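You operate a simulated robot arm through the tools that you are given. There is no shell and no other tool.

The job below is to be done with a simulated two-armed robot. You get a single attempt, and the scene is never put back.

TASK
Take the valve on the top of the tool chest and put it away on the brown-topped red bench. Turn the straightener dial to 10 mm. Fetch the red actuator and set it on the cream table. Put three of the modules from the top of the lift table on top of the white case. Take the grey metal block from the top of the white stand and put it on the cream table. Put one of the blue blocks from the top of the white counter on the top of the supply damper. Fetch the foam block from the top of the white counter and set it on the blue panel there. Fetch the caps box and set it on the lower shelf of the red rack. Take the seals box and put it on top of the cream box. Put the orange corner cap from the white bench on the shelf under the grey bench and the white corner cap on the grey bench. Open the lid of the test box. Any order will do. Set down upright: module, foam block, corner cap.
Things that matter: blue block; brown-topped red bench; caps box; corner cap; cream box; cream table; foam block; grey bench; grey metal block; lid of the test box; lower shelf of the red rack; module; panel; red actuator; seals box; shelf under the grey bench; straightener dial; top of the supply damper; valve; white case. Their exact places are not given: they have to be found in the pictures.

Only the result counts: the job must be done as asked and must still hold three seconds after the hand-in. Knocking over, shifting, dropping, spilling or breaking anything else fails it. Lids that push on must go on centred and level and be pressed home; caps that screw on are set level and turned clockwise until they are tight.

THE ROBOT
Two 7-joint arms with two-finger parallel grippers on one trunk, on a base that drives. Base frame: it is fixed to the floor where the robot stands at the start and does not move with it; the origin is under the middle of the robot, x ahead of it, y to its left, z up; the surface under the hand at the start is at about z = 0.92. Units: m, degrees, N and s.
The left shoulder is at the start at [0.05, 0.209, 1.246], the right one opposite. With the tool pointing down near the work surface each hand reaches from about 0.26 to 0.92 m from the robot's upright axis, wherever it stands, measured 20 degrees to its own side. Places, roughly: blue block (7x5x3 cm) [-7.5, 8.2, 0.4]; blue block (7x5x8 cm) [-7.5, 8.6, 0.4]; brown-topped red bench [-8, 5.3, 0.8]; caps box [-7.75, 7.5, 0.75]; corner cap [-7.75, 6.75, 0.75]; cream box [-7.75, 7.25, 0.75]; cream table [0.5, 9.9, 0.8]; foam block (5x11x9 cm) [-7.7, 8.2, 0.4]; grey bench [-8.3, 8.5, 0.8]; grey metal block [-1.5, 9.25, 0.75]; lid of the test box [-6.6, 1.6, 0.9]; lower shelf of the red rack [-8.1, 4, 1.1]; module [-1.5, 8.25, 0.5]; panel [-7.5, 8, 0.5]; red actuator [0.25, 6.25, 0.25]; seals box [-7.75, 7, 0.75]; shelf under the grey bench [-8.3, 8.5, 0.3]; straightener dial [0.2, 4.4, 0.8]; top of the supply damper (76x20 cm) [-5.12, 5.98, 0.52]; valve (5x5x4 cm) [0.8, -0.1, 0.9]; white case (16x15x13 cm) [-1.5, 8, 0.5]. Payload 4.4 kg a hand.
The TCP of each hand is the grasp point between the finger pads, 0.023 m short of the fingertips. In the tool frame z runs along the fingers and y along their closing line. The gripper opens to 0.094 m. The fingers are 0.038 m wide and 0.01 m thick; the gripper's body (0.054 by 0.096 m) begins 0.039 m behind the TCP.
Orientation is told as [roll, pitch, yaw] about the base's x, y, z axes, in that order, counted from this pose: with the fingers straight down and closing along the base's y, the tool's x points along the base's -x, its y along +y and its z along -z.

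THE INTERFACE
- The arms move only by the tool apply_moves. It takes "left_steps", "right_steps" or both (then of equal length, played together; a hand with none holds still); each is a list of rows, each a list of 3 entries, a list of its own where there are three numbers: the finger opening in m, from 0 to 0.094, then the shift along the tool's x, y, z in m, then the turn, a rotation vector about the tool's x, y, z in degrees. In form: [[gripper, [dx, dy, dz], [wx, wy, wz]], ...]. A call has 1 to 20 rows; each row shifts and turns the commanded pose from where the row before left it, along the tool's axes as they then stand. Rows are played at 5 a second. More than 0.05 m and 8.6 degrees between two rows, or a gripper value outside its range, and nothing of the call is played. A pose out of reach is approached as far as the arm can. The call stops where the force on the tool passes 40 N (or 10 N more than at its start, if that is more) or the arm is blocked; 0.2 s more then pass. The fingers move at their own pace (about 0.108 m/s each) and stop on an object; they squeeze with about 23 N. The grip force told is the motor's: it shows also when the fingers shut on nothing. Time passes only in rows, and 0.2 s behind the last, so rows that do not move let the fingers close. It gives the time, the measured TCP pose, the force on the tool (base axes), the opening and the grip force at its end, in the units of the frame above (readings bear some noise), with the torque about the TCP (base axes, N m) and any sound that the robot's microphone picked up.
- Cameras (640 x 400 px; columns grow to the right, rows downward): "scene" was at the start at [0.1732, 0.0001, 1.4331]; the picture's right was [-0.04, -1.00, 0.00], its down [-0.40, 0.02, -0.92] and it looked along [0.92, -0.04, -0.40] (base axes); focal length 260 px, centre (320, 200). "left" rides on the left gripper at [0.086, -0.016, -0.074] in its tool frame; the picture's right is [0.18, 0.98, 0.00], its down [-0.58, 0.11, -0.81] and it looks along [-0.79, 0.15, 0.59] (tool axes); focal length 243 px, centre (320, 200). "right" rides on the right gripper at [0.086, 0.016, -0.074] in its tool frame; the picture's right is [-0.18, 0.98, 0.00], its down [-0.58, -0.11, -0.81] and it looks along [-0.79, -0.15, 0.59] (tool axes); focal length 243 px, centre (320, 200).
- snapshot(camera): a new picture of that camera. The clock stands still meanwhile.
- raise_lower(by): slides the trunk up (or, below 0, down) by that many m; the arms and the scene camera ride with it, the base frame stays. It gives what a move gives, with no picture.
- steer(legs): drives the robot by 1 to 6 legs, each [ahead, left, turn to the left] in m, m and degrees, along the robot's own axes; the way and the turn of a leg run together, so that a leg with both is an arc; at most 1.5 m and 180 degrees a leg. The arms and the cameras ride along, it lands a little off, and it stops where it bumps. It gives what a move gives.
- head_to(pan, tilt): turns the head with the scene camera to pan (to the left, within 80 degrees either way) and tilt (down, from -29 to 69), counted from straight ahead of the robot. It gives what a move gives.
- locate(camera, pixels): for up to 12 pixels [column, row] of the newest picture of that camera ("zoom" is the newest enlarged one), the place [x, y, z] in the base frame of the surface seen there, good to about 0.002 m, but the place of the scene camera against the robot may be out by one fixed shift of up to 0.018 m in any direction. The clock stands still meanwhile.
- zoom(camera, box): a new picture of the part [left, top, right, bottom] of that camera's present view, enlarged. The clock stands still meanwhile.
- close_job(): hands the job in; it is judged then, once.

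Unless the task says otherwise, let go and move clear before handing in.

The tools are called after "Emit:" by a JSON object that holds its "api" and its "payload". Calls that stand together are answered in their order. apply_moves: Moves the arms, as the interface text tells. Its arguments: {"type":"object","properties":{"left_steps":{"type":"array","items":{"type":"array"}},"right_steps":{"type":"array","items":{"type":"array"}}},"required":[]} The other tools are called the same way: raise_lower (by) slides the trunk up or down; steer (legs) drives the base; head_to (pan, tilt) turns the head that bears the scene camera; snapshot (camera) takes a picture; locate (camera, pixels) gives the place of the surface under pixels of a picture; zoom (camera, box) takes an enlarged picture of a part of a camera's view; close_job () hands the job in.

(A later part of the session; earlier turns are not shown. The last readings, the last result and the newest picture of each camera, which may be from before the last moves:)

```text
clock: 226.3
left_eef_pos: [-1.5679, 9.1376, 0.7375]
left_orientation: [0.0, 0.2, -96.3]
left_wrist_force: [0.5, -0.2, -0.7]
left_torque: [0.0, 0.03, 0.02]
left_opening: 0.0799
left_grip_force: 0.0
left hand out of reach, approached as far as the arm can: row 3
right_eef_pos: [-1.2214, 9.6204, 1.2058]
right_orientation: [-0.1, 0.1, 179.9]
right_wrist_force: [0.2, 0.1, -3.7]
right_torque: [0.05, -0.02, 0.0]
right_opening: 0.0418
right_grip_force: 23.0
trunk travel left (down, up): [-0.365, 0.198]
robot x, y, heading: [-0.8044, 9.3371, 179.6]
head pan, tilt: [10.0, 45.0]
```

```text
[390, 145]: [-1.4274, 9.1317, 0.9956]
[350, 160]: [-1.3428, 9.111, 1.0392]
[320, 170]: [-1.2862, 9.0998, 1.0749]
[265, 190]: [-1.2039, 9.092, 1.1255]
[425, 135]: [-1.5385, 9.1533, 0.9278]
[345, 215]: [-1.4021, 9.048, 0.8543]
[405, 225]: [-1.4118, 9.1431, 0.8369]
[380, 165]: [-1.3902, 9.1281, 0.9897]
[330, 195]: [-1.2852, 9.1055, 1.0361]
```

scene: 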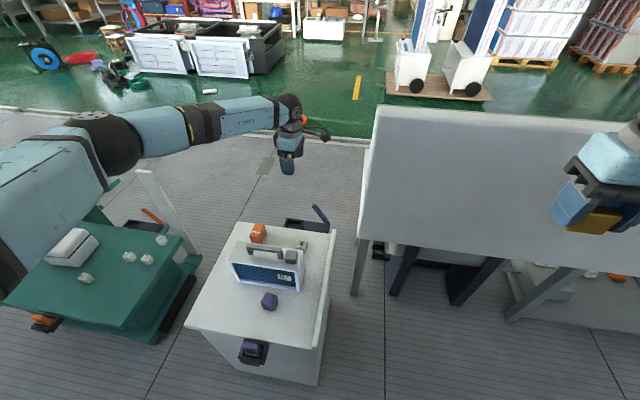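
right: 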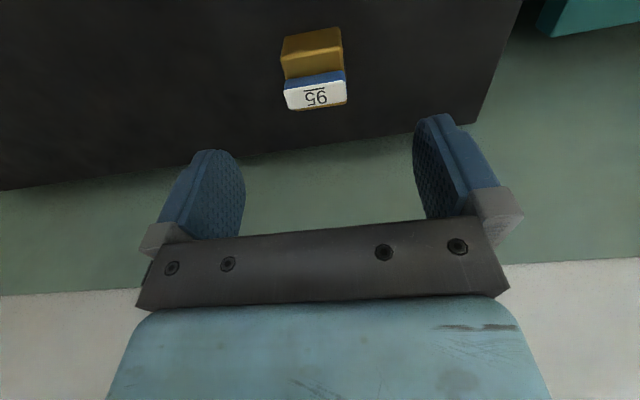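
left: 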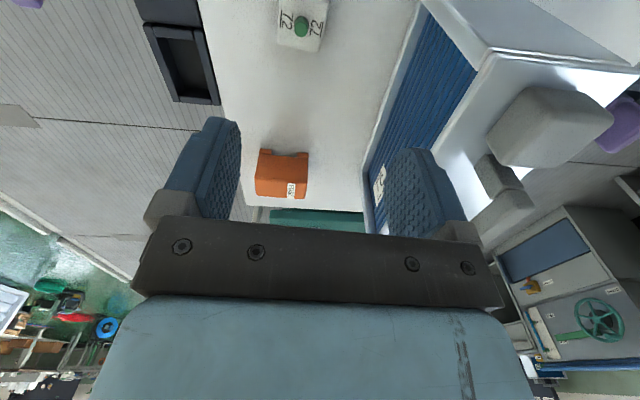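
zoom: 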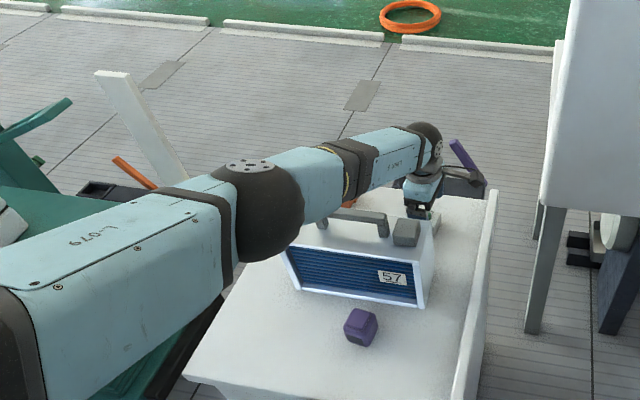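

Forearm clearance over the unit would be tight. A better way is to stand further right (+y) and closer, so the forearm comes in beside the unit. I'll raise and retract the hand first.

Emit:
{"api": "apply_moves", "payload": {"left_steps": [[0.08, [0, 0, -0.045], [0, 0, 0]], [0.08, [0, 0, -0.045], [0, 0, 0]], [0.08, [0, 0, -0.045], [0, 0, 0]], [0.08, [0, 0, -0.045], [0, 0, 0]], [0.08, [0, 0, -0.045], [0, 0, 0]], [0.08, [0, 0, -0.045], [0, 0, 0]], [0.08, [0, 0, -0.045], [0, 0, 0]], [0.08, [0, 0.045, 0], [0, 0, 0]], [0.08, [0, 0.045, 0], [0, 0, 0]], [0.08, [0, 0.045, 0], [0, 0, 0]], [0.08, [0, 0.045, 0], [0, 0, 0]], [0.08, [0, 0.045, 0], [0, 0, 0]], [0.08, [0, 0.045, 0], [0, 0, 0]], [0.08, [0, 0.04, 0], [0, 0, 0]]]}}

Emit:
{"api": "steer", "payload": {"legs": [[0.0, -0.25, 0]]}}

Emit:
{"api": "head_to", "payload": {"pan": 0, "tilt": 45}}

Emit:
{"api": "snapshot", "payload": {"camera": "scene"}}

```text
clock: 229.3
left_eef_pos: [-1.2567, 9.1029, 1.0525]
left_orientation: [0.1, 0.2, -96.4]
left_wrist_force: [-0.6, 0.0, -0.5]
left_torque: [-0.01, 0.04, -0.01]
left_opening: 0.0799
left_grip_force: 0.1
right_eef_pos: [-1.221, 9.6191, 1.2052]
right_orientation: [0.0, 0.1, 180.0]
right_wrist_force: [0.5, -0.4, -4.5]
right_torque: [-0.02, -0.01, 0.03]
right_opening: 0.0417
right_grip_force: 23.4
trunk travel left (down, up): [-0.365, 0.198]
robot x, y, heading: [-0.8065, 9.3389, 179.7]
head pan, tilt: [10.0, 45.0]
```

```text
clock: 232.1
left_eef_pos: [-1.2577, 9.3592, 1.0522]
left_orientation: [0.2, 0.2, -96.7]
left_wrist_force: [-0.9, -0.2, 0.2]
left_torque: [0.04, -0.02, 0.01]
left_opening: 0.0799
left_grip_force: 0.1
right_eef_pos: [-1.2198, 9.8745, 1.2066]
right_orientation: [0.0, 0.0, 179.6]
right_wrist_force: [-0.3, -0.5, -4.3]
right_torque: [0.02, 0.02, 0.03]
right_opening: 0.0419
right_grip_force: 22.9
trunk travel left (down, up): [-0.365, 0.198]
robot x, y, heading: [-0.7953, 9.5845, 179.5]
head pan, tilt: [10.0, 45.0]
```

```text
clock: 232.8
left_eef_pos: [-1.2569, 9.3587, 1.0512]
left_orientation: [0.3, 0.2, -96.6]
left_wrist_force: [-0.4, 0.3, -1.1]
left_torque: [-0.02, -0.02, -0.01]
left_opening: 0.0801
left_grip_force: 0.1
right_eef_pos: [-1.2197, 9.8749, 1.2053]
right_orientation: [0.0, 0.1, 179.7]
right_wrist_force: [-0.3, -0.2, -3.9]
right_torque: [-0.01, 0.03, -0.02]
right_opening: 0.0421
right_grip_force: 23.1
trunk travel left (down, up): [-0.365, 0.198]
robot x, y, heading: [-0.8062, 9.592, 179.7]
head pan, tilt: [0.0, 45.0]
```

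```text
taken
```

scene: 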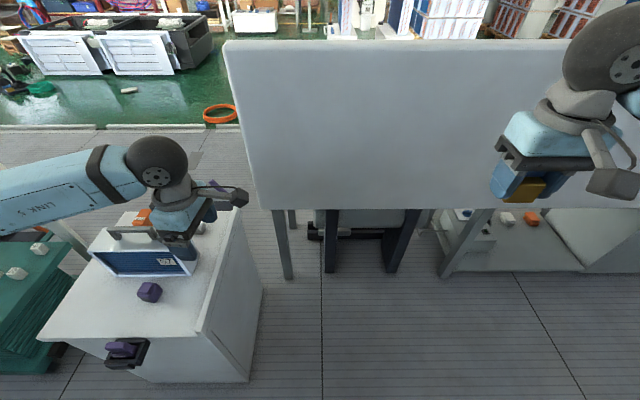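

There's space right of the stand. I'll drive forward 0.15 m; my left knee passes beside the stand.

Emit:
{"api": "steer", "payload": {"legs": [[0.15, 0, 0]]}}

Emit:
{"api": "snapshot", "payload": {"camera": "scene"}}

```text
clock: 234.2
left_eef_pos: [-1.4073, 9.3606, 1.0513]
left_orientation: [0.2, 0.2, -96.9]
left_wrist_force: [0.2, -0.3, 0.3]
left_torque: [-0.03, -0.02, 0.02]
left_opening: 0.0799
left_grip_force: 0.0
right_eef_pos: [-1.3665, 9.876, 1.2061]
right_orientation: [0.0, 0.1, 179.6]
right_wrist_force: [0.0, -0.4, -4.5]
right_torque: [0.0, -0.04, 0.02]
right_opening: 0.0419
right_grip_force: 23.1
trunk travel left (down, up): [-0.365, 0.198]
robot x, y, heading: [-0.9484, 9.5891, 179.3]
head pan, tilt: [0.0, 45.0]
```

```text
taken
```

scene: 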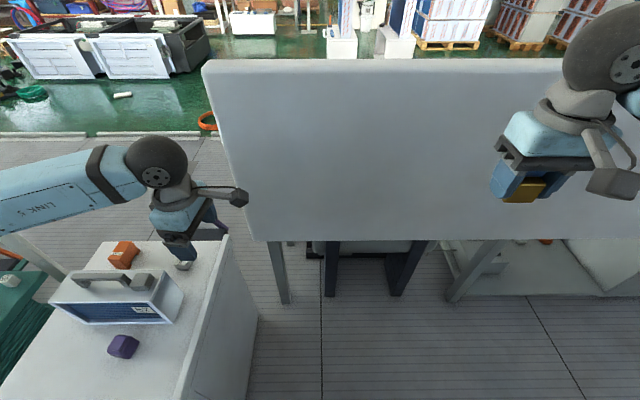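

I'll move the hand over the block and check the geometry.

Emit:
{"api": "apply_moves", "payload": {"left_steps": [[0.08, [-0.0343, -0.0197, 0.0143], [0, 0, 0]], [0.08, [-0.0343, -0.0197, 0.0143], [0, 0, 0]], [0.08, [-0.0343, -0.0197, 0.0143], [0, 0, 0]], [0.08, [-0.0343, -0.0197, 0.0143], [0, 0, 0]], [0.08, [-0.0343, -0.0197, 0.0143], [0, 0, 0]], [0.08, [-0.0343, -0.0197, 0.0143], [0, 0, 0]], [0.08, [-0.0343, -0.0197, 0.0143], [0, 0, 0]], [0.08, [0, 0, 0], [0, 0, 0]]]}}

Emit:
{"api": "snapshot", "payload": {"camera": "scene"}}

Emit:
{"api": "snapshot", "payload": {"camera": "left"}}

```text
clock: 236.0
left_eef_pos: [-1.5725, 9.1391, 0.9517]
left_orientation: [0.1, 0.1, -96.8]
left_wrist_force: [-0.4, 0.2, -0.4]
left_torque: [0.01, -0.02, 0.01]
left_opening: 0.08
left_grip_force: 0.0
right_eef_pos: [-1.3662, 9.8779, 1.2058]
right_orientation: [0.0, 0.1, 179.6]
right_wrist_force: [-0.5, -0.5, -3.7]
right_torque: [0.01, -0.02, -0.02]
right_opening: 0.0421
right_grip_force: 23.3
trunk travel left (down, up): [-0.365, 0.198]
robot x, y, heading: [-0.9486, 9.5935, 179.6]
head pan, tilt: [0.0, 45.0]
```

```text
taken
```

scene: 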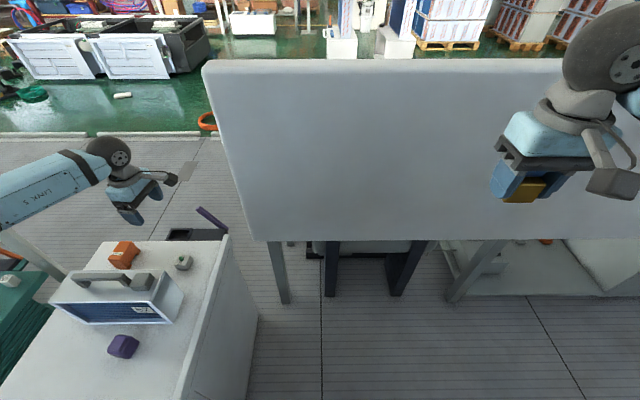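

```text
taken
```

left: 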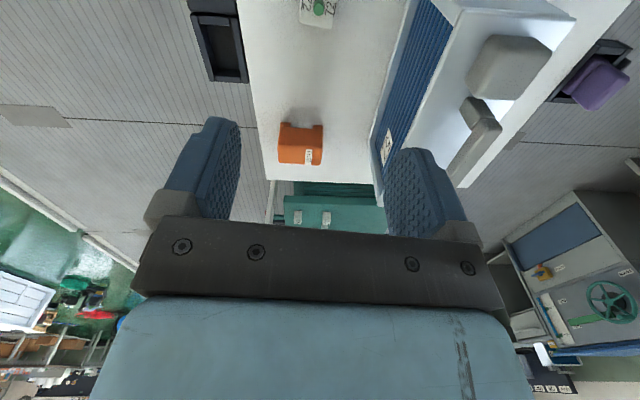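

Emit:
{"api": "locate", "payload": {"camera": "scene", "pixels": [[110, 145], [90, 165], [50, 180], [10, 195], [20, 215], [85, 180], [115, 180], [130, 210]]}}

```text
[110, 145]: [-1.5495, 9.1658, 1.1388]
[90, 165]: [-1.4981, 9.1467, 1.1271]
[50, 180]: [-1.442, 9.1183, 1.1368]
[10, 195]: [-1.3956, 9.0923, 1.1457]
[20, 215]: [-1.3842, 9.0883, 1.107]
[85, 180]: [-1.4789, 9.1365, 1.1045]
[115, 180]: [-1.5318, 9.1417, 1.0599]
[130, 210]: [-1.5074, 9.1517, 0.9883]
```

The forearm is nearly level now and would get low over the unit. With the trunk 0.11 m higher the arm will be straighter and steeper. I'll raise it, then descend in stages.

Emit:
{"api": "raise_lower", "payload": {"by": 0.11}}

Emit:
{"api": "apply_moves", "payload": {"left_steps": [[0.08, [0, 0, 0.045], [0, 0, 0]], [0.08, [0, 0, 0.045], [0, 0, 0]], [0.08, [0, 0, 0.045], [0, 0, 0]], [0.08, [0, 0, 0.045], [0, 0, 0]], [0.08, [0, 0, 0.045], [0, 0, 0]], [0.08, [0, 0, 0], [0, 0, 0]]]}}

Emit:
{"api": "snapshot", "payload": {"camera": "scene"}}

```text
clock: 237.4
left_eef_pos: [-1.5719, 9.1383, 1.0612]
left_orientation: [0.1, 0.1, -96.7]
left_wrist_force: [0.7, 0.7, -0.3]
left_torque: [0.01, 0.04, 0.01]
left_opening: 0.08
left_grip_force: 0.0
right_eef_pos: [-1.3672, 9.8771, 1.3152]
right_orientation: [0.0, 0.0, 179.6]
right_wrist_force: [0.0, 0.2, -4.1]
right_torque: [0.02, -0.01, -0.01]
right_opening: 0.0418
right_grip_force: 22.6
trunk travel left (down, up): [-0.475, 0.088]
robot x, y, heading: [-0.9503, 9.5945, 179.5]
head pan, tilt: [0.0, 45.0]
```

```text
clock: 238.8
left_eef_pos: [-1.5727, 9.1386, 0.8367]
left_orientation: [0.2, 0.1, -96.8]
left_wrist_force: [0.0, 0.7, -1.0]
left_torque: [0.01, -0.04, 0.0]
left_opening: 0.0801
left_grip_force: 0.1
right_eef_pos: [-1.3663, 9.8758, 1.3158]
right_orientation: [0.0, 0.1, 179.7]
right_wrist_force: [0.6, 0.0, -3.5]
right_torque: [-0.01, -0.02, 0.01]
right_opening: 0.042
right_grip_force: 22.4
trunk travel left (down, up): [-0.475, 0.088]
robot x, y, heading: [-0.947, 9.5906, 179.5]
head pan, tilt: [0.0, 45.0]
```

```text
taken
```

scene: 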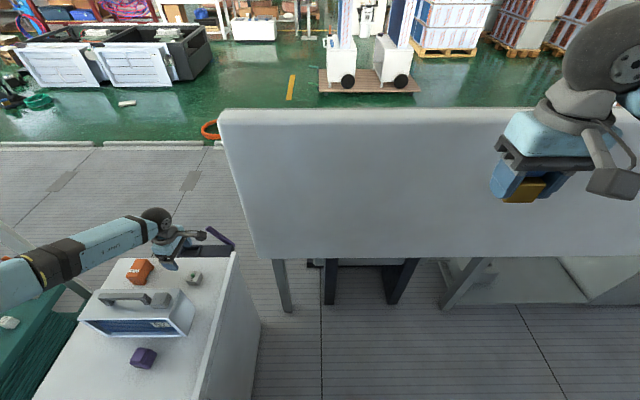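

Emit:
{"api": "locate", "payload": {"camera": "scene", "pixels": [[155, 215], [140, 225], [110, 235], [80, 245], [50, 255], [110, 255], [80, 270], [20, 280], [130, 245]]}}

Emit:
{"api": "zoom", "payload": {"camera": "scene", "box": [0, 190, 260, 350]}}

```text
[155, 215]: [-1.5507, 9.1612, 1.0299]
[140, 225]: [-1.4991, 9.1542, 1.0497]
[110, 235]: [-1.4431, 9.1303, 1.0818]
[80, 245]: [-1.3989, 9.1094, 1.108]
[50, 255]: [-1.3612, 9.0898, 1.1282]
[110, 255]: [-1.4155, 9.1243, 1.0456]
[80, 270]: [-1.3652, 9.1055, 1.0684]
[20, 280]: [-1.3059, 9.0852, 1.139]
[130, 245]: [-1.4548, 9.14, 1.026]
```

```text
2.46 times, centred on (130, 270) of scene
```

zoom: 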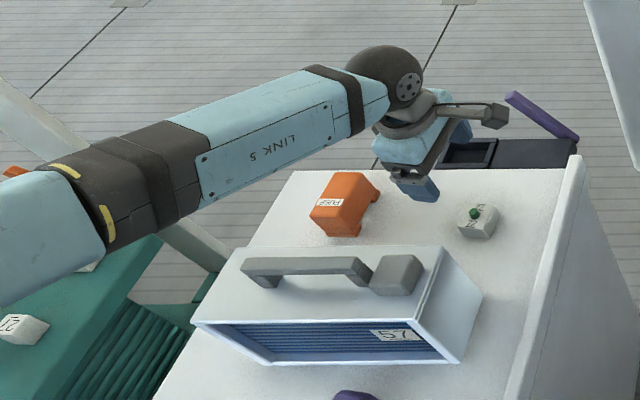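

The forearm now rises steeply from the wrist and should clear the unit by several cm. I'll descend the remaining 0.149 m in two parts.

Emit:
{"api": "apply_moves", "payload": {"left_steps": [[0.08, [0, 0, 0.03], [0, 0, 0]], [0.08, [0, 0, 0.03], [0, 0, 0]], [0.08, [0, 0, 0.03], [0, 0, 0]], [0.08, [0, 0, 0], [0, 0, 0]]]}}

Emit:
{"api": "zoom", "payload": {"camera": "scene", "box": [0, 190, 260, 350]}}

Emit:
{"api": "zoom", "payload": {"camera": "left", "box": [220, 0, 420, 160]}}

```text
clock: 239.8
left_eef_pos: [-1.573, 9.1392, 0.7454]
left_orientation: [0.1, 0.2, -96.8]
left_wrist_force: [-0.1, -0.2, 0.1]
left_torque: [0.01, -0.02, 0.02]
left_opening: 0.0797
left_grip_force: 0.1
right_eef_pos: [-1.3667, 9.8775, 1.3156]
right_orientation: [0.1, 0.1, 179.7]
right_wrist_force: [-0.1, -0.4, -3.4]
right_torque: [0.01, -0.02, 0.0]
right_opening: 0.0418
right_grip_force: 22.5
trunk travel left (down, up): [-0.475, 0.088]
robot x, y, heading: [-0.949, 9.5911, 179.2]
head pan, tilt: [0.0, 45.0]
```

```text
2.46 times, centred on (130, 270) of scene
```

zoom: 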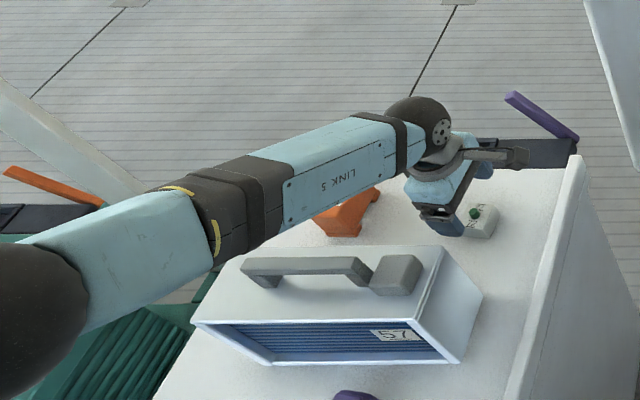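

```text
2.50 times, centred on (320, 80) of left
```

zoom: 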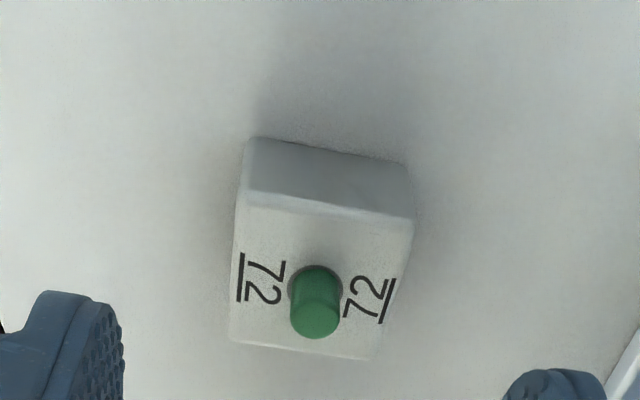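

The block sits centrally between the fingers. I'll lower the last 57 mm and grip.

Emit:
{"api": "apply_moves", "payload": {"left_steps": [[0.08, [0, 0, 0.03], [0, 0, 0]], [0.08, [0, 0, 0.026], [0, 0, 0]], [0.08, [0, 0, 0], [0, 0, 0]], [0.0, [0, 0, 0], [0, 0, 0]], [0.0, [0, 0, 0], [0, 0, 0]], [0.0, [0, 0, 0], [0, 0, 0]]]}}

```text
clock: 241.2
left_eef_pos: [-1.5698, 9.1398, 0.6902]
left_orientation: [0.0, 0.2, -96.8]
left_wrist_force: [1.0, -0.3, 1.5]
left_torque: [0.01, 0.08, 0.0]
left_opening: 0.0417
left_grip_force: 22.8
right_eef_pos: [-1.3685, 9.8753, 1.3165]
right_orientation: [0.0, 0.0, 179.6]
right_wrist_force: [-0.1, -0.7, -4.1]
right_torque: [-0.04, -0.05, -0.01]
right_opening: 0.0418
right_grip_force: 23.4
trunk travel left (down, up): [-0.475, 0.088]
robot x, y, heading: [-0.9476, 9.5893, 179.3]
head pan, tilt: [0.0, 45.0]
```

Gripped at 0.0417. I'll lift straight up in stages.

Emit:
{"api": "apply_moves", "payload": {"left_steps": [[0.0, [0, 0, -0.01], [0, 0, 0]], [0.0, [0, 0, -0.03], [0, 0, 0]], [0.0, [0, 0, -0.045], [0, 0, 0]], [0.0, [0, 0, -0.045], [0, 0, 0]], [0.0, [0, 0, -0.045], [0, 0, 0]], [0.0, [0, 0, -0.045], [0, 0, 0]], [0.0, [0, 0, -0.045], [0, 0, 0]], [0.0, [0, 0, -0.045], [0, 0, 0]]]}}

Emit:
{"api": "snapshot", "payload": {"camera": "left"}}

Emit:
{"api": "snapshot", "payload": {"camera": "scene"}}

```text
clock: 243.0
left_eef_pos: [-1.5729, 9.1382, 1.003]
left_orientation: [0.1, 0.1, -96.8]
left_wrist_force: [-0.1, 0.1, -0.8]
left_torque: [0.02, 0.03, -0.03]
left_opening: 0.0419
left_grip_force: 23.3
right_eef_pos: [-1.3663, 9.8778, 1.3167]
right_orientation: [0.0, 0.1, 179.7]
right_wrist_force: [0.5, 0.4, -3.6]
right_torque: [0.0, -0.04, 0.03]
right_opening: 0.0421
right_grip_force: 23.1
trunk travel left (down, up): [-0.475, 0.088]
robot x, y, heading: [-0.9508, 9.5905, 179.5]
head pan, tilt: [0.0, 45.0]
```

```text
taken
```

left: 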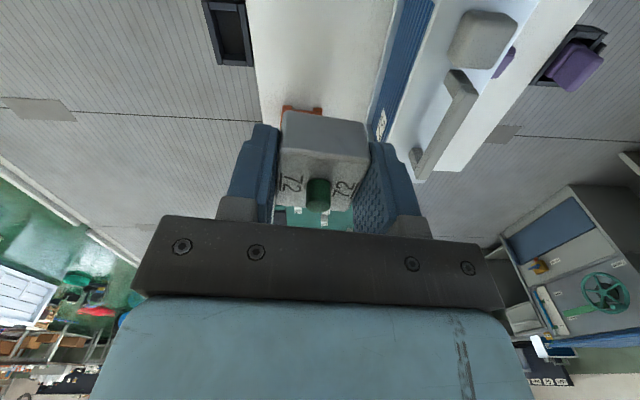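

```text
taken
```

scene: 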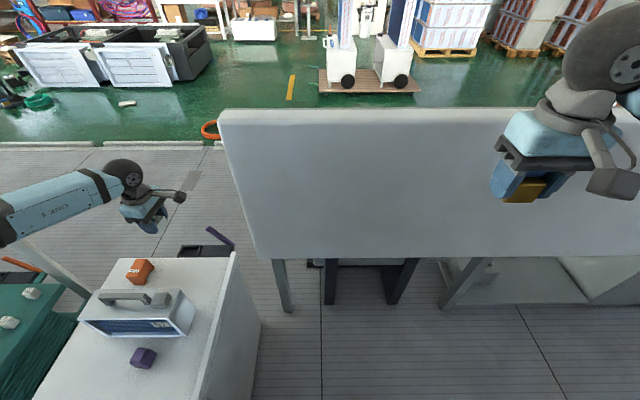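

The block is held (light). I'll retract the hand, back out into the aisle, and turn to the cream table.

Emit:
{"api": "apply_moves", "payload": {"left_steps": [[0.0, [0.0343, 0.0197, -0.0143], [0, 0, 0]], [0.0, [0.0343, 0.0197, -0.0143], [0, 0, 0]], [0.0, [0.0343, 0.0197, -0.0143], [0, 0, 0]], [0.0, [0.0343, 0.0197, -0.0143], [0, 0, 0]], [0.0, [0.0343, 0.0197, -0.0143], [0, 0, 0]], [0.0, [0.0343, 0.0197, -0.0143], [0, 0, 0]], [0.0, [0.0343, 0.0197, -0.0143], [0, 0, 0]]]}}

Emit:
{"api": "steer", "payload": {"legs": [[-0.38, 0, 0], [0, 0, -90], [0, 0, -90]]}}

Emit:
{"api": "raise_lower", "payload": {"by": -0.15}}

Emit:
{"api": "head_to", "payload": {"pan": 5, "tilt": 40}}

Emit:
{"api": "snapshot", "payload": {"camera": "scene"}}

```text
clock: 244.6
left_eef_pos: [-1.4035, 9.3597, 1.1019]
left_orientation: [0.3, 0.1, -96.6]
left_wrist_force: [1.2, 0.2, -1.7]
left_torque: [-0.04, 0.01, 0.01]
left_opening: 0.0415
left_grip_force: 23.1
right_eef_pos: [-1.3677, 9.8781, 1.3155]
right_orientation: [0.0, 0.1, 179.5]
right_wrist_force: [0.3, -0.3, -3.5]
right_torque: [-0.02, -0.02, 0.03]
right_opening: 0.042
right_grip_force: 22.5
trunk travel left (down, up): [-0.475, 0.088]
robot x, y, heading: [-0.947, 9.5903, 179.4]
head pan, tilt: [0.0, 45.0]
```

```text
clock: 254.6
left_eef_pos: [-0.1201, 9.8433, 1.0999]
left_orientation: [0.3, 0.2, 85.9]
left_wrist_force: [0.1, 0.2, -0.8]
left_torque: [0.01, 0.04, -0.02]
left_opening: 0.0419
left_grip_force: 23.6
right_eef_pos: [-0.1335, 9.3232, 1.3171]
right_orientation: [-0.1, 0.2, 2.2]
right_wrist_force: [0.6, 0.1, -4.3]
right_torque: [0.0, 0.03, -0.02]
right_opening: 0.0421
right_grip_force: 23.0
trunk travel left (down, up): [-0.475, 0.088]
robot x, y, heading: [-0.5655, 9.5865, 1.8]
head pan, tilt: [0.0, 45.0]
```

```text
clock: 256.3
left_eef_pos: [-0.1202, 9.8425, 0.9498]
left_orientation: [0.1, 0.2, 85.9]
left_wrist_force: [-0.3, 0.3, -1.3]
left_torque: [0.0, 0.0, 0.0]
left_opening: 0.0416
left_grip_force: 22.9
right_eef_pos: [-0.1335, 9.3232, 1.1657]
right_orientation: [-0.1, 0.1, 2.3]
right_wrist_force: [-0.2, 0.0, -4.9]
right_torque: [0.0, 0.04, 0.0]
right_opening: 0.042
right_grip_force: 23.0
trunk travel left (down, up): [-0.325, 0.238]
robot x, y, heading: [-0.5595, 9.5895, 2.4]
head pan, tilt: [0.0, 45.0]
```

```text
clock: 257.0
left_eef_pos: [-0.1202, 9.8436, 0.9495]
left_orientation: [0.3, 0.1, 85.8]
left_wrist_force: [0.0, 0.0, -1.0]
left_torque: [-0.01, 0.02, 0.02]
left_opening: 0.0418
left_grip_force: 23.1
right_eef_pos: [-0.1324, 9.3234, 1.1658]
right_orientation: [-0.1, 0.1, 2.4]
right_wrist_force: [-0.1, 0.1, -4.3]
right_torque: [0.01, 0.0, -0.03]
right_opening: 0.0419
right_grip_force: 22.9
trunk travel left (down, up): [-0.325, 0.238]
robot x, y, heading: [-0.5616, 9.586, 2.1]
head pan, tilt: [5.0, 40.0]
```

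```text
taken
```

scene: 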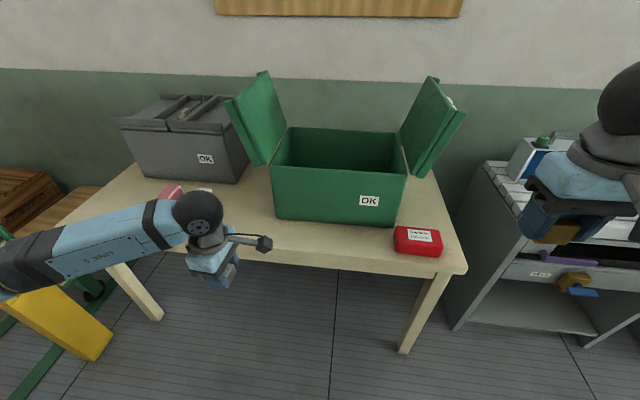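

The cream table's free front left of the crate is visible around (250,215). I'll locate the free spot and the small items there.

Emit:
{"api": "locate", "payload": {"camera": "scene", "pixels": [[255, 220], [245, 205], [260, 250], [205, 189], [172, 190], [275, 215], [240, 180], [255, 195], [100, 190], [150, 180]]}}

Emit:
{"api": "snapshot", "payload": {"camera": "left"}}

```text
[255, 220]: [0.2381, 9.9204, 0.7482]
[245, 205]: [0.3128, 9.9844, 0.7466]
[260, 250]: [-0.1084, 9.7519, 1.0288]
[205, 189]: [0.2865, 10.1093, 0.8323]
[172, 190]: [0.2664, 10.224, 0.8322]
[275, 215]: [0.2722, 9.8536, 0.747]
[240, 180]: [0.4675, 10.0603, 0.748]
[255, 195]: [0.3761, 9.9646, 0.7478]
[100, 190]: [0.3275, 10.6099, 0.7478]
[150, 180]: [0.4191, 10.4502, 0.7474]
```

```text
taken
```

left: 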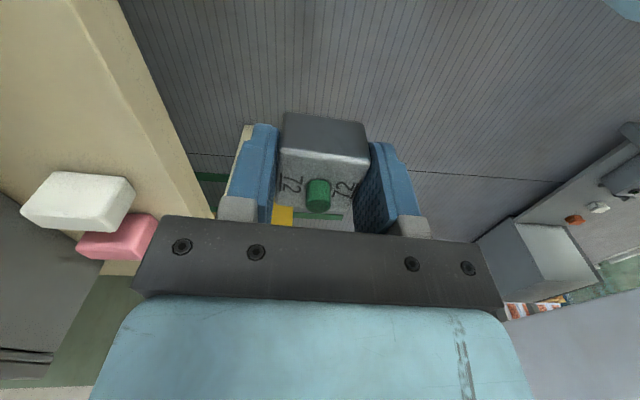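

The free spot around [0.17, 9.96] is clear of the crate (y ≤ 9.85) and the erasers (y ≥ 10.09). Moving the block over it.

Emit:
{"api": "apply_moves", "payload": {"left_steps": [[0.0, [-0.0196, -0.0401, 0.0071], [0, 0, 0]], [0.0, [-0.0196, -0.0401, 0.0071], [0, 0, 0]], [0.0, [-0.0196, -0.0401, 0.0071], [0, 0, 0]], [0.0, [-0.0196, -0.0401, 0.0071], [0, 0, 0]], [0.0, [-0.0196, -0.0401, 0.0071], [0, 0, 0]], [0.0, [-0.0196, -0.0401, 0.0071], [0, 0, 0]], [0.0, [-0.0196, -0.0401, 0.0071], [0, 0, 0]], [0.0, [0, 0, 0], [0, 0, 0]]]}}

Emit:
{"api": "snapshot", "payload": {"camera": "scene"}}

Emit:
{"api": "snapshot", "payload": {"camera": "left"}}

```text
clock: 258.8
left_eef_pos: [0.1712, 9.9615, 0.8979]
left_orientation: [0.1, 0.3, 85.9]
left_wrist_force: [-0.3, 0.1, -0.4]
left_torque: [0.0, -0.01, -0.04]
left_opening: 0.0421
left_grip_force: 22.7
right_eef_pos: [-0.1338, 9.3226, 1.1665]
right_orientation: [0.0, 0.1, 2.2]
right_wrist_force: [0.7, 0.1, -4.2]
right_torque: [-0.01, 0.0, 0.03]
right_opening: 0.042
right_grip_force: 23.1
trunk travel left (down, up): [-0.325, 0.238]
robot x, y, heading: [-0.5639, 9.5873, 2.1]
head pan, tilt: [5.0, 40.0]
```

```text
taken
```

scene: 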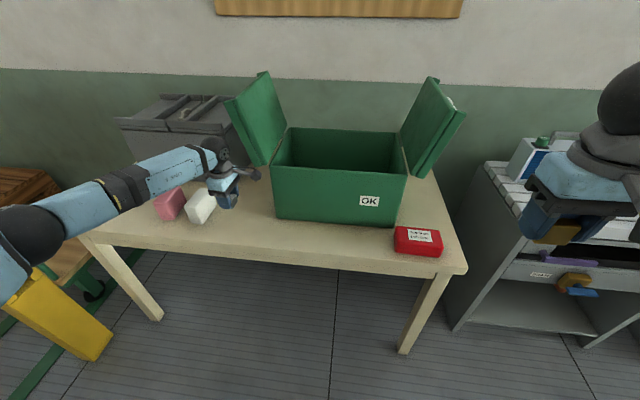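

```text
taken
```

left: 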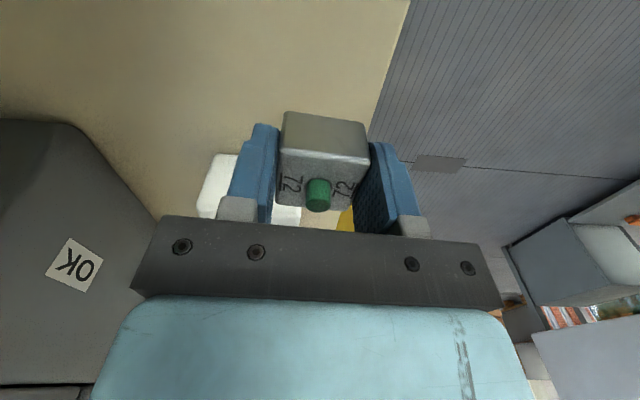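

I'll lower the block toward the table.

Emit:
{"api": "apply_moves", "payload": {"left_steps": [[0.0, [0, 0, 0.04], [0, 0, 0]], [0.0, [0, 0, 0.04], [0, 0, 0]], [0.0, [0, 0, 0.032], [0, 0, 0]], [0.0, [0, 0, 0], [0, 0, 0]]]}}

Emit:
{"api": "apply_moves", "payload": {"left_steps": [[0.0, [0, 0, 0.002], [0, 0, 0]], [0.0, [0, 0, 0.002], [0, 0, 0]], [0.0, [0, 0, 0], [0, 0, 0]]]}}

```text
clock: 259.8
left_eef_pos: [0.1699, 9.9588, 0.7864]
left_orientation: [0.1, 0.1, 86.0]
left_wrist_force: [-0.6, -0.5, -1.3]
left_torque: [-0.03, -0.01, 0.01]
left_opening: 0.0414
left_grip_force: 23.0
right_eef_pos: [-0.134, 9.323, 1.1656]
right_orientation: [-0.1, 0.1, 2.3]
right_wrist_force: [0.0, -0.1, -3.8]
right_torque: [-0.03, 0.05, -0.02]
right_opening: 0.0418
right_grip_force: 22.9
trunk travel left (down, up): [-0.325, 0.238]
robot x, y, heading: [-0.5656, 9.5882, 2.3]
head pan, tilt: [5.0, 40.0]
```

```text
clock: 260.6
left_eef_pos: [0.1694, 9.9602, 0.7838]
left_orientation: [0.1, 0.2, 85.9]
left_wrist_force: [-0.1, 0.0, -1.6]
left_torque: [0.0, -0.01, 0.01]
left_opening: 0.0419
left_grip_force: 22.1
right_eef_pos: [-0.1332, 9.3229, 1.1656]
right_orientation: [0.0, 0.1, 2.3]
right_wrist_force: [-0.3, 0.5, -4.6]
right_torque: [-0.01, 0.0, 0.0]
right_opening: 0.0416
right_grip_force: 22.8
trunk travel left (down, up): [-0.325, 0.238]
robot x, y, heading: [-0.562, 9.5871, 2.3]
head pan, tilt: [5.0, 40.0]
```

Emit:
{"api": "apply_moves", "payload": {"left_steps": [[0.0, [0, 0, 0.0015], [0, 0, 0]], [0.0, [0, 0, 0.0015], [0, 0, 0]], [0.0, [0, 0, 0], [0, 0, 0]]]}}

```text
clock: 261.4
left_eef_pos: [0.1703, 9.9592, 0.7817]
left_orientation: [0.1, 0.2, 85.8]
left_wrist_force: [0.0, 1.0, 3.0]
left_torque: [0.14, -0.14, 0.02]
left_opening: 0.0417
left_grip_force: 23.6
right_eef_pos: [-0.1336, 9.3228, 1.166]
right_orientation: [0.0, 0.1, 2.4]
right_wrist_force: [-0.2, -0.1, -3.9]
right_torque: [0.01, 0.05, -0.02]
right_opening: 0.0421
right_grip_force: 23.0
trunk travel left (down, up): [-0.325, 0.238]
robot x, y, heading: [-0.5684, 9.5868, 2.4]
head pan, tilt: [5.0, 40.0]
```

Contact at +3 N. I'll release and lift off.

Emit:
{"api": "apply_moves", "payload": {"left_steps": [[0.06, [0, 0, 0], [0, 0, 0]], [0.07, [0, 0, 0], [0, 0, 0]], [0.07, [0, 0, -0.03], [0, 0, 0]], [0.07, [0, 0, -0.045], [0, 0, 0]], [0.07, [0, 0, -0.045], [0, 0, 0]], [0.07, [0, 0, -0.045], [0, 0, 0]], [0.07, [0, 0.04, -0.02], [0, 0, 0]], [0.07, [0, 0.045, -0.02], [0, 0, 0]], [0.07, [0, 0.045, -0.02], [0, 0, 0]], [0.07, [0, 0.045, -0.02], [0, 0, 0]], [0.07, [0, 0.045, -0.02], [0, 0, 0]], [0.07, [0, 0.045, 0], [0, 0, 0]]]}}

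Emit:
{"api": "snapshot", "payload": {"camera": "scene"}}

```text
clock: 264.0
left_eef_pos: [-0.0957, 9.9787, 1.0492]
left_orientation: [0.1, 0.2, 86.0]
left_wrist_force: [0.2, 0.3, -0.2]
left_torque: [0.01, 0.02, -0.01]
left_opening: 0.0698
left_grip_force: 0.1
right_eef_pos: [-0.1336, 9.3236, 1.1664]
right_orientation: [0.0, -0.1, 2.3]
right_wrist_force: [-0.5, -0.3, -4.7]
right_torque: [0.04, -0.01, -0.04]
right_opening: 0.042
right_grip_force: 22.6
trunk travel left (down, up): [-0.325, 0.238]
robot x, y, heading: [-0.5637, 9.5939, 2.2]
head pan, tilt: [5.0, 40.0]
```

```text
taken
```

scene: 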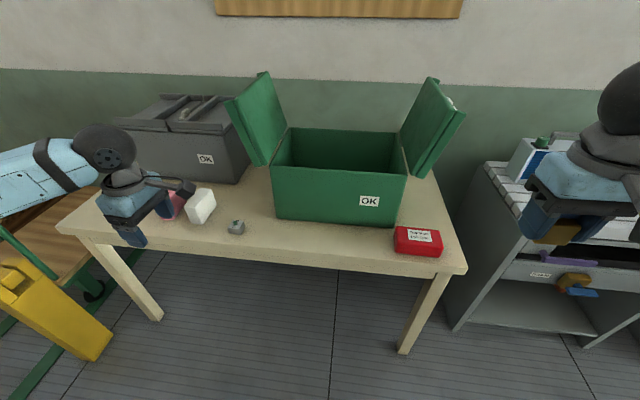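

The block stands on the cream table at (237,227). Next are the modules: I'll reset the left hand, turn to face −x and drive along to the lift table.

Emit:
{"api": "apply_moves", "payload": {"left_steps": [[0.094, [0, 0.01, -0.01], [0, 0, 8.4]], [0.094, [0, 0, -0.01], [0, 0, 8.4]], [0.094, [0, 0, -0.01], [0, 0, 8.4]], [0.094, [0, 0, -0.01], [0, 0, 8.4]], [0.094, [0, 0, -0.01], [0, 0, 8.4]], [0.094, [0, 0, -0.01], [0, 0, 8.4]], [0.094, [0, 0, -0.01], [0, 0, 8.4]], [0.094, [0, 0, -0.01], [0, 0, 8.4]], [0.094, [0, 0, -0.01], [0, 0, 8.4]], [0.094, [0, 0, -0.01], [0, 0, 8.2]]]}}

Emit:
{"api": "steer", "payload": {"legs": [[0, 0, 90], [0, 0, 88], [0, 1.3, 0]]}}

Emit:
{"api": "head_to", "payload": {"pan": 0, "tilt": 45}}

Emit:
{"api": "snapshot", "payload": {"camera": "scene"}}

```text
clock: 266.2
left_eef_pos: [-0.104, 9.9786, 1.1463]
left_orientation: [0.0, 0.2, 2.0]
left_wrist_force: [0.7, 0.1, -0.3]
left_torque: [0.0, 0.0, -0.04]
left_opening: 0.0939
left_grip_force: 0.0
right_eef_pos: [-0.1333, 9.3229, 1.1651]
right_orientation: [-0.1, 0.0, 2.3]
right_wrist_force: [0.3, 0.3, -4.2]
right_torque: [0.05, 0.03, -0.02]
right_opening: 0.0419
right_grip_force: 23.0
trunk travel left (down, up): [-0.325, 0.238]
robot x, y, heading: [-0.5634, 9.5875, 2.2]
head pan, tilt: [5.0, 40.0]
```

```text
clock: 285.3
left_eef_pos: [-1.0764, 7.9386, 1.1455]
left_orientation: [-0.1, 0.2, 177.8]
left_wrist_force: [-0.2, 0.4, -0.2]
left_torque: [-0.02, 0.0, 0.01]
left_opening: 0.0941
left_grip_force: 0.0
right_eef_pos: [-0.9966, 8.5911, 1.1661]
right_orientation: [0.0, 0.0, 178.0]
right_wrist_force: [-0.1, 1.2, -3.8]
right_torque: [0.0, -0.03, 0.03]
right_opening: 0.0416
right_grip_force: 22.8
trunk travel left (down, up): [-0.325, 0.238]
robot x, y, heading: [-0.5877, 8.2923, 177.9]
head pan, tilt: [5.0, 40.0]
```

```text
clock: 286.0
left_eef_pos: [-1.0755, 7.9401, 1.1452]
left_orientation: [-0.1, 0.2, 177.7]
left_wrist_force: [-0.1, 0.2, 0.2]
left_torque: [0.0, 0.02, 0.0]
left_opening: 0.0942
left_grip_force: 0.0
right_eef_pos: [-0.9957, 8.5912, 1.1656]
right_orientation: [-0.1, 0.2, 177.8]
right_wrist_force: [-0.5, 0.2, -4.6]
right_torque: [-0.01, -0.02, 0.05]
right_opening: 0.0417
right_grip_force: 23.0
trunk travel left (down, up): [-0.325, 0.238]
robot x, y, heading: [-0.587, 8.2942, 178.1]
head pan, tilt: [0.0, 45.0]
```

```text
taken
```

scene: 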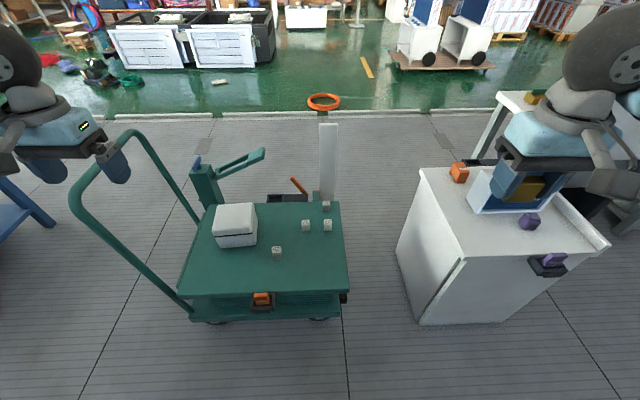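

The lift table is in front of me, with the white case at (235,225) and modules at (277,253), (305,226), (328,226) and (326,206). I'll locate them.

Emit:
{"api": "locate", "payload": {"camera": "scene", "pixels": [[277, 250], [305, 224], [328, 223], [326, 203], [235, 210], [235, 240], [215, 232], [258, 232], [200, 292], [345, 290], [340, 205], [78, 200]]}}

Emit:
{"api": "zoom", "payload": {"camera": "scene", "box": [180, 180, 360, 320]}}

```text
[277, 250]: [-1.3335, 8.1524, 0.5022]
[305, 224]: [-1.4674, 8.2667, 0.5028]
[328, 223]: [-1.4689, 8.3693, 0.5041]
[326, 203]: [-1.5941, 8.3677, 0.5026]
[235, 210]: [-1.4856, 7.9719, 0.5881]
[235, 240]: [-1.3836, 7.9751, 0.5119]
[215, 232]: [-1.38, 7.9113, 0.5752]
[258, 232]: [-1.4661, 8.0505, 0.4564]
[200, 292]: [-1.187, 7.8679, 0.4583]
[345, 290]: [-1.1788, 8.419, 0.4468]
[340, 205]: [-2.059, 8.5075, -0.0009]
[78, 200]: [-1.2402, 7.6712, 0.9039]
```

```text
2.86 times, centred on (270, 250) of scene
```

zoom: 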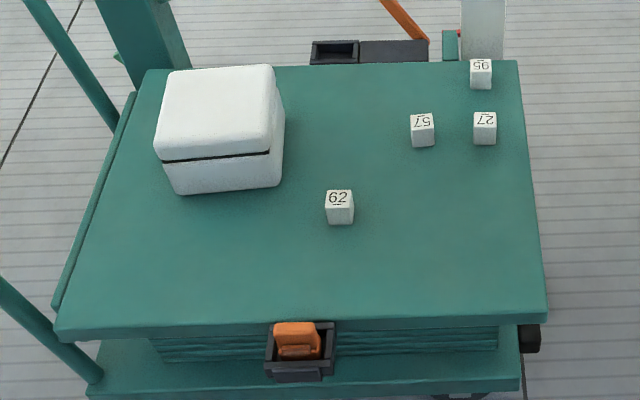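

The modules are about 3.7 cm wide and 4.4 cm high, and the case top is at z≈0.588. I'll move closer and a bit right, so my left elbow stays clear of the hoop handle.

Emit:
{"api": "steer", "payload": {"legs": [[0.2, -0.15, 2]]}}

Emit:
{"api": "raise_lower", "payload": {"by": -0.2}}

Emit:
{"api": "snapshot", "payload": {"camera": "left"}}

Emit:
{"api": "snapshot", "payload": {"camera": "scene"}}

```text
clock: 288.0
left_eef_pos: [-1.2574, 8.0732, 1.1462]
left_orientation: [-0.1, 0.2, -179.9]
left_wrist_force: [1.3, -0.1, 0.3]
left_torque: [-0.01, -0.04, -0.03]
left_opening: 0.094
left_grip_force: 0.0
right_eef_pos: [-1.2048, 8.7279, 1.1656]
right_orientation: [0.0, 0.1, -179.6]
right_wrist_force: [-0.7, -0.3, -4.7]
right_torque: [0.01, -0.02, 0.0]
right_opening: 0.0419
right_grip_force: 22.7
trunk travel left (down, up): [-0.325, 0.238]
robot x, y, heading: [-0.7826, 8.449, -179.7]
head pan, tilt: [0.0, 45.0]
```

```text
clock: 290.1
left_eef_pos: [-1.256, 8.0718, 0.9463]
left_orientation: [-0.1, 0.3, -179.8]
left_wrist_force: [0.0, -0.3, -0.6]
left_torque: [-0.03, 0.01, 0.02]
left_opening: 0.0942
left_grip_force: 0.0
right_eef_pos: [-1.203, 8.7283, 0.9671]
right_orientation: [0.0, 0.2, -179.7]
right_wrist_force: [-1.2, 0.2, -3.5]
right_torque: [0.0, -0.04, 0.0]
right_opening: 0.0417
right_grip_force: 23.2
trunk travel left (down, up): [-0.125, 0.438]
robot x, y, heading: [-0.7821, 8.4476, -179.7]
head pan, tilt: [0.0, 45.0]
```

```text
taken
```

left: 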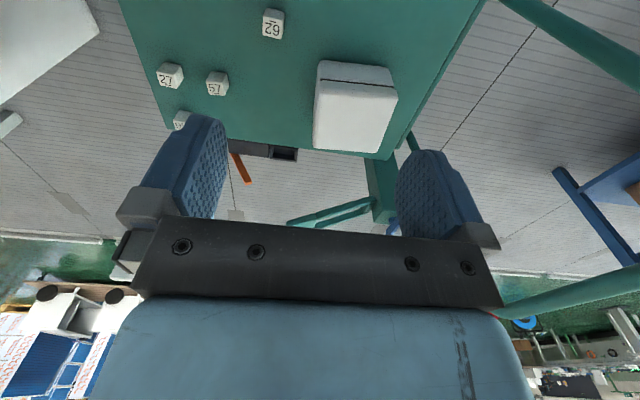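

```text
taken
```

scene: 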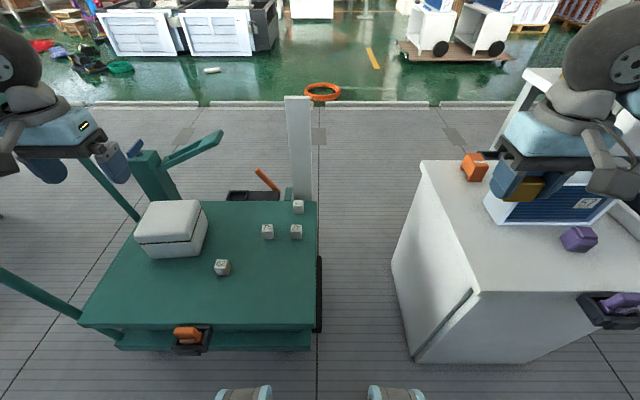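

The left wrist camera sees modules 62, 57 and 27 and the case. I'll zoom for precise places.

Emit:
{"api": "zoom", "payload": {"camera": "left", "box": [140, 0, 420, 165]}}

Emit:
{"api": "locate", "payload": {"camera": "left", "pixels": [[272, 30], [264, 35], [282, 38], [265, 12], [283, 12], [245, 393], [320, 95], [392, 100], [318, 148], [378, 152], [316, 75], [398, 80]]}}

```text
2.29 times, centred on (280, 82) of left
```

zoom: 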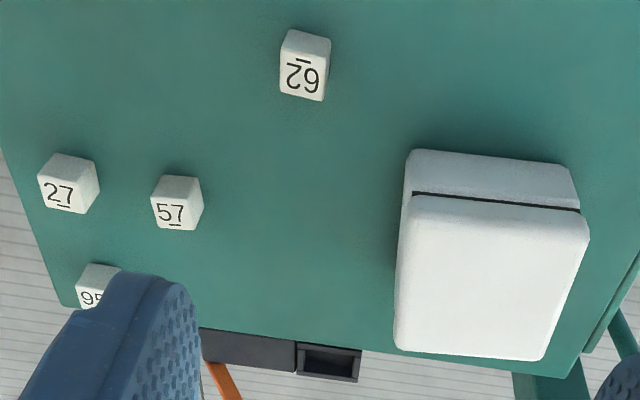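

```text
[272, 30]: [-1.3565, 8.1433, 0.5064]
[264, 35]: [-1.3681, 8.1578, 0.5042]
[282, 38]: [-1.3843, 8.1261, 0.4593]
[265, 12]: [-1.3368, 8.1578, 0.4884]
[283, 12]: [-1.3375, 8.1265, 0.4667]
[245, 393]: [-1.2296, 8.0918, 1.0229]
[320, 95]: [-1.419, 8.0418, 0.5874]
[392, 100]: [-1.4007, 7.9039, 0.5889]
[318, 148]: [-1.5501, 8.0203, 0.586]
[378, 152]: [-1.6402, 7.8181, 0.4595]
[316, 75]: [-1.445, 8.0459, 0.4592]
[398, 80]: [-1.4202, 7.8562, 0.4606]
```

Emit:
{"api": "locate", "payload": {"camera": "zoom", "pixels": [[284, 58], [328, 66], [282, 92], [322, 98], [156, 197], [200, 204], [152, 225], [192, 229], [416, 200], [580, 215], [545, 350], [400, 345]]}}

Emit:
{"api": "locate", "payload": {"camera": "zoom", "pixels": [[44, 180], [96, 190], [42, 205], [85, 212], [490, 280], [500, 200]]}}

```text
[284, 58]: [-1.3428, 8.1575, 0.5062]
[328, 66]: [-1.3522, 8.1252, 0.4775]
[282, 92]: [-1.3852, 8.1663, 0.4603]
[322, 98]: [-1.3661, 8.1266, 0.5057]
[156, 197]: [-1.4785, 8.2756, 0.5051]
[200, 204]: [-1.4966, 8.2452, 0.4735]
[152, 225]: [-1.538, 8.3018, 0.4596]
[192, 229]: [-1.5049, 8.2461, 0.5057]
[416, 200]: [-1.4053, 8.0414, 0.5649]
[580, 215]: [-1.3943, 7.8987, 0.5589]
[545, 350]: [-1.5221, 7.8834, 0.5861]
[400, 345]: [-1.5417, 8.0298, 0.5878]
```

```text
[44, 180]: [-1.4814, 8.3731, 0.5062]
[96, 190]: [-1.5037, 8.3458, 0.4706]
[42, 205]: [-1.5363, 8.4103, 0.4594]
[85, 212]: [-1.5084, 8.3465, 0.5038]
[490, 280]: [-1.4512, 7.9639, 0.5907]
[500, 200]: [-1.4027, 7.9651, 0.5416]
```

The case top is about z 0.589, centred near [-1.467,7.963]; module 62 is near [-1.353,8.142]. I'll go above module 62.

Emit:
{"api": "apply_moves", "payload": {"left_steps": [[0.07, [-0.0139, -0.01, 0.0429], [0, 0, 0]], [0.07, [-0.0139, -0.01, 0.0429], [0, 0, 0]], [0.07, [-0.0139, -0.01, 0.0429], [0, 0, 0]], [0.07, [-0.0139, -0.01, 0.0429], [0, 0, 0]], [0.07, [-0.0139, -0.01, 0.0429], [0, 0, 0]], [0.07, [-0.0139, -0.01, 0.0429], [0, 0, 0]], [0.07, [-0.0139, -0.01, 0.0429], [0, 0, 0]], [0.07, [0, 0, 0], [0, 0, 0]]]}}

Emit:
{"api": "snapshot", "payload": {"camera": "left"}}

Emit:
{"api": "snapshot", "payload": {"camera": "scene"}}

```text
clock: 291.9
left_eef_pos: [-1.3557, 8.1433, 0.6433]
left_orientation: [-0.1, 0.2, -179.7]
left_wrist_force: [-0.2, 0.1, -0.7]
left_torque: [0.02, 0.01, -0.03]
left_opening: 0.0702
left_grip_force: 0.2
right_eef_pos: [-1.2035, 8.7268, 0.9657]
right_orientation: [-0.1, 0.0, -179.7]
right_wrist_force: [-0.2, -0.7, -4.4]
right_torque: [0.0, 0.0, 0.0]
right_opening: 0.0422
right_grip_force: 23.0
trunk travel left (down, up): [-0.125, 0.438]
robot x, y, heading: [-0.7847, 8.4468, -179.6]
head pan, tilt: [0.0, 45.0]
```

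```text
taken
```

left: 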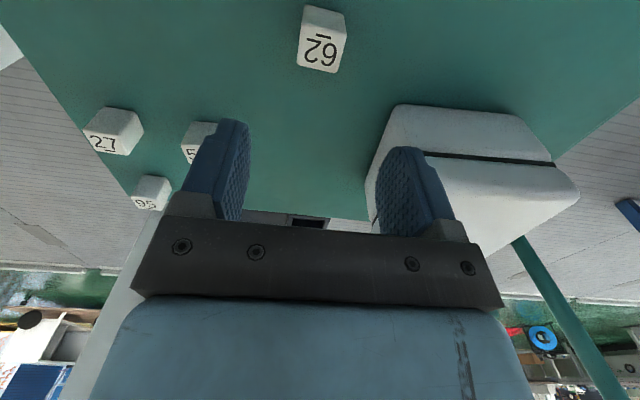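

```text
taken
```

scene: 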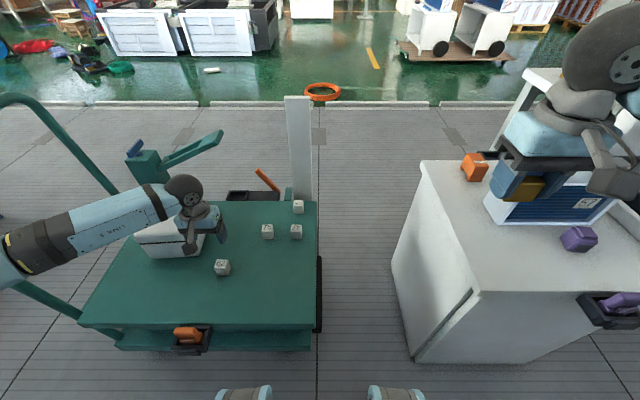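

Emit:
{"api": "locate", "payload": {"camera": "scene", "pixels": [[20, 250], [60, 240], [5, 275], [35, 295], [60, 310], [15, 100], [60, 140], [5, 265], [245, 390], [395, 390], [200, 328], [110, 190]]}}

Emit:
{"api": "zoom", "payload": {"camera": "left", "box": [270, 0, 390, 80]}}

```text
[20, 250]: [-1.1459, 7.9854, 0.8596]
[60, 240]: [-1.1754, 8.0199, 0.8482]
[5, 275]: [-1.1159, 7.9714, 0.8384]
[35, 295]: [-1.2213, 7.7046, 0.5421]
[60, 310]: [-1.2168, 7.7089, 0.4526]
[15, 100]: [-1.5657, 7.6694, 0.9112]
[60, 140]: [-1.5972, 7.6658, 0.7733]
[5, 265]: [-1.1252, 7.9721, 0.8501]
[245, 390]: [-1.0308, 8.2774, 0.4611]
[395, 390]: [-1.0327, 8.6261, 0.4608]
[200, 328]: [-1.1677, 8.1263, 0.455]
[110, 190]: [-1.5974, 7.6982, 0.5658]
```

```text
5.00 times, centred on (330, 40) of left
```

zoom: 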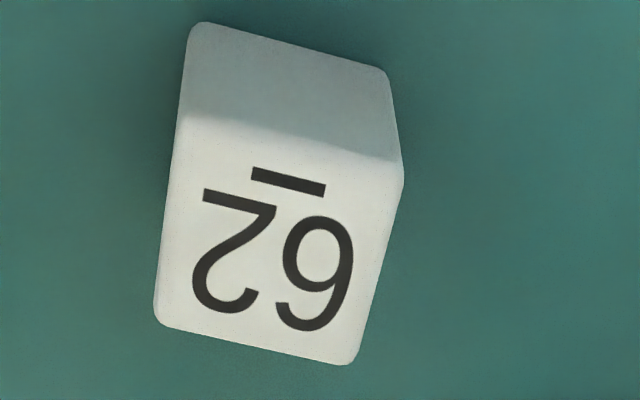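

Emit:
{"api": "locate", "payload": {"camera": "zoom", "pixels": [[195, 125], [395, 185], [345, 350], [168, 312], [195, 35], [380, 80]]}}

```text
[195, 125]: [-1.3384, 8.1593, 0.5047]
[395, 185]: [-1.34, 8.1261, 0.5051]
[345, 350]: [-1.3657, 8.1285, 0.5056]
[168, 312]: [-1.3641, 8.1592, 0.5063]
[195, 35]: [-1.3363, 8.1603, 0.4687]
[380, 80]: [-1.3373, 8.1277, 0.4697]
```

Module 62 is centred at [-1.352, 8.143] and aligned. I'll descend and grip.

Emit:
{"api": "apply_moves", "payload": {"left_steps": [[0.07, [0.003, 0, 0.04], [0, 0, 0]], [0.07, [0, 0, 0.04], [0, 0, 0]], [0.07, [0, 0, 0.04], [0, 0, 0]], [0.07, [0, 0, 0.034], [0, 0, 0]], [0.07, [0, 0, 0], [0, 0, 0]], [0.0, [0, 0, 0], [0, 0, 0]], [0.0, [0, 0, 0], [0, 0, 0]], [0.0, [0, 0, 0], [0, 0, 0]]]}}

```text
clock: 293.7
left_eef_pos: [-1.3487, 8.1435, 0.4926]
left_orientation: [-0.1, 0.2, -179.9]
left_wrist_force: [0.0, 0.0, 0.3]
left_torque: [-0.01, -0.01, -0.02]
left_opening: 0.0353
left_grip_force: 22.9
right_eef_pos: [-1.2044, 8.7278, 0.9654]
right_orientation: [0.0, 0.1, -179.7]
right_wrist_force: [0.5, -0.6, -4.4]
right_torque: [-0.01, -0.03, 0.0]
right_opening: 0.0418
right_grip_force: 23.4
trunk travel left (down, up): [-0.125, 0.438]
robot x, y, heading: [-0.7813, 8.4492, -179.7]
head pan, tilt: [0.0, 45.0]
```

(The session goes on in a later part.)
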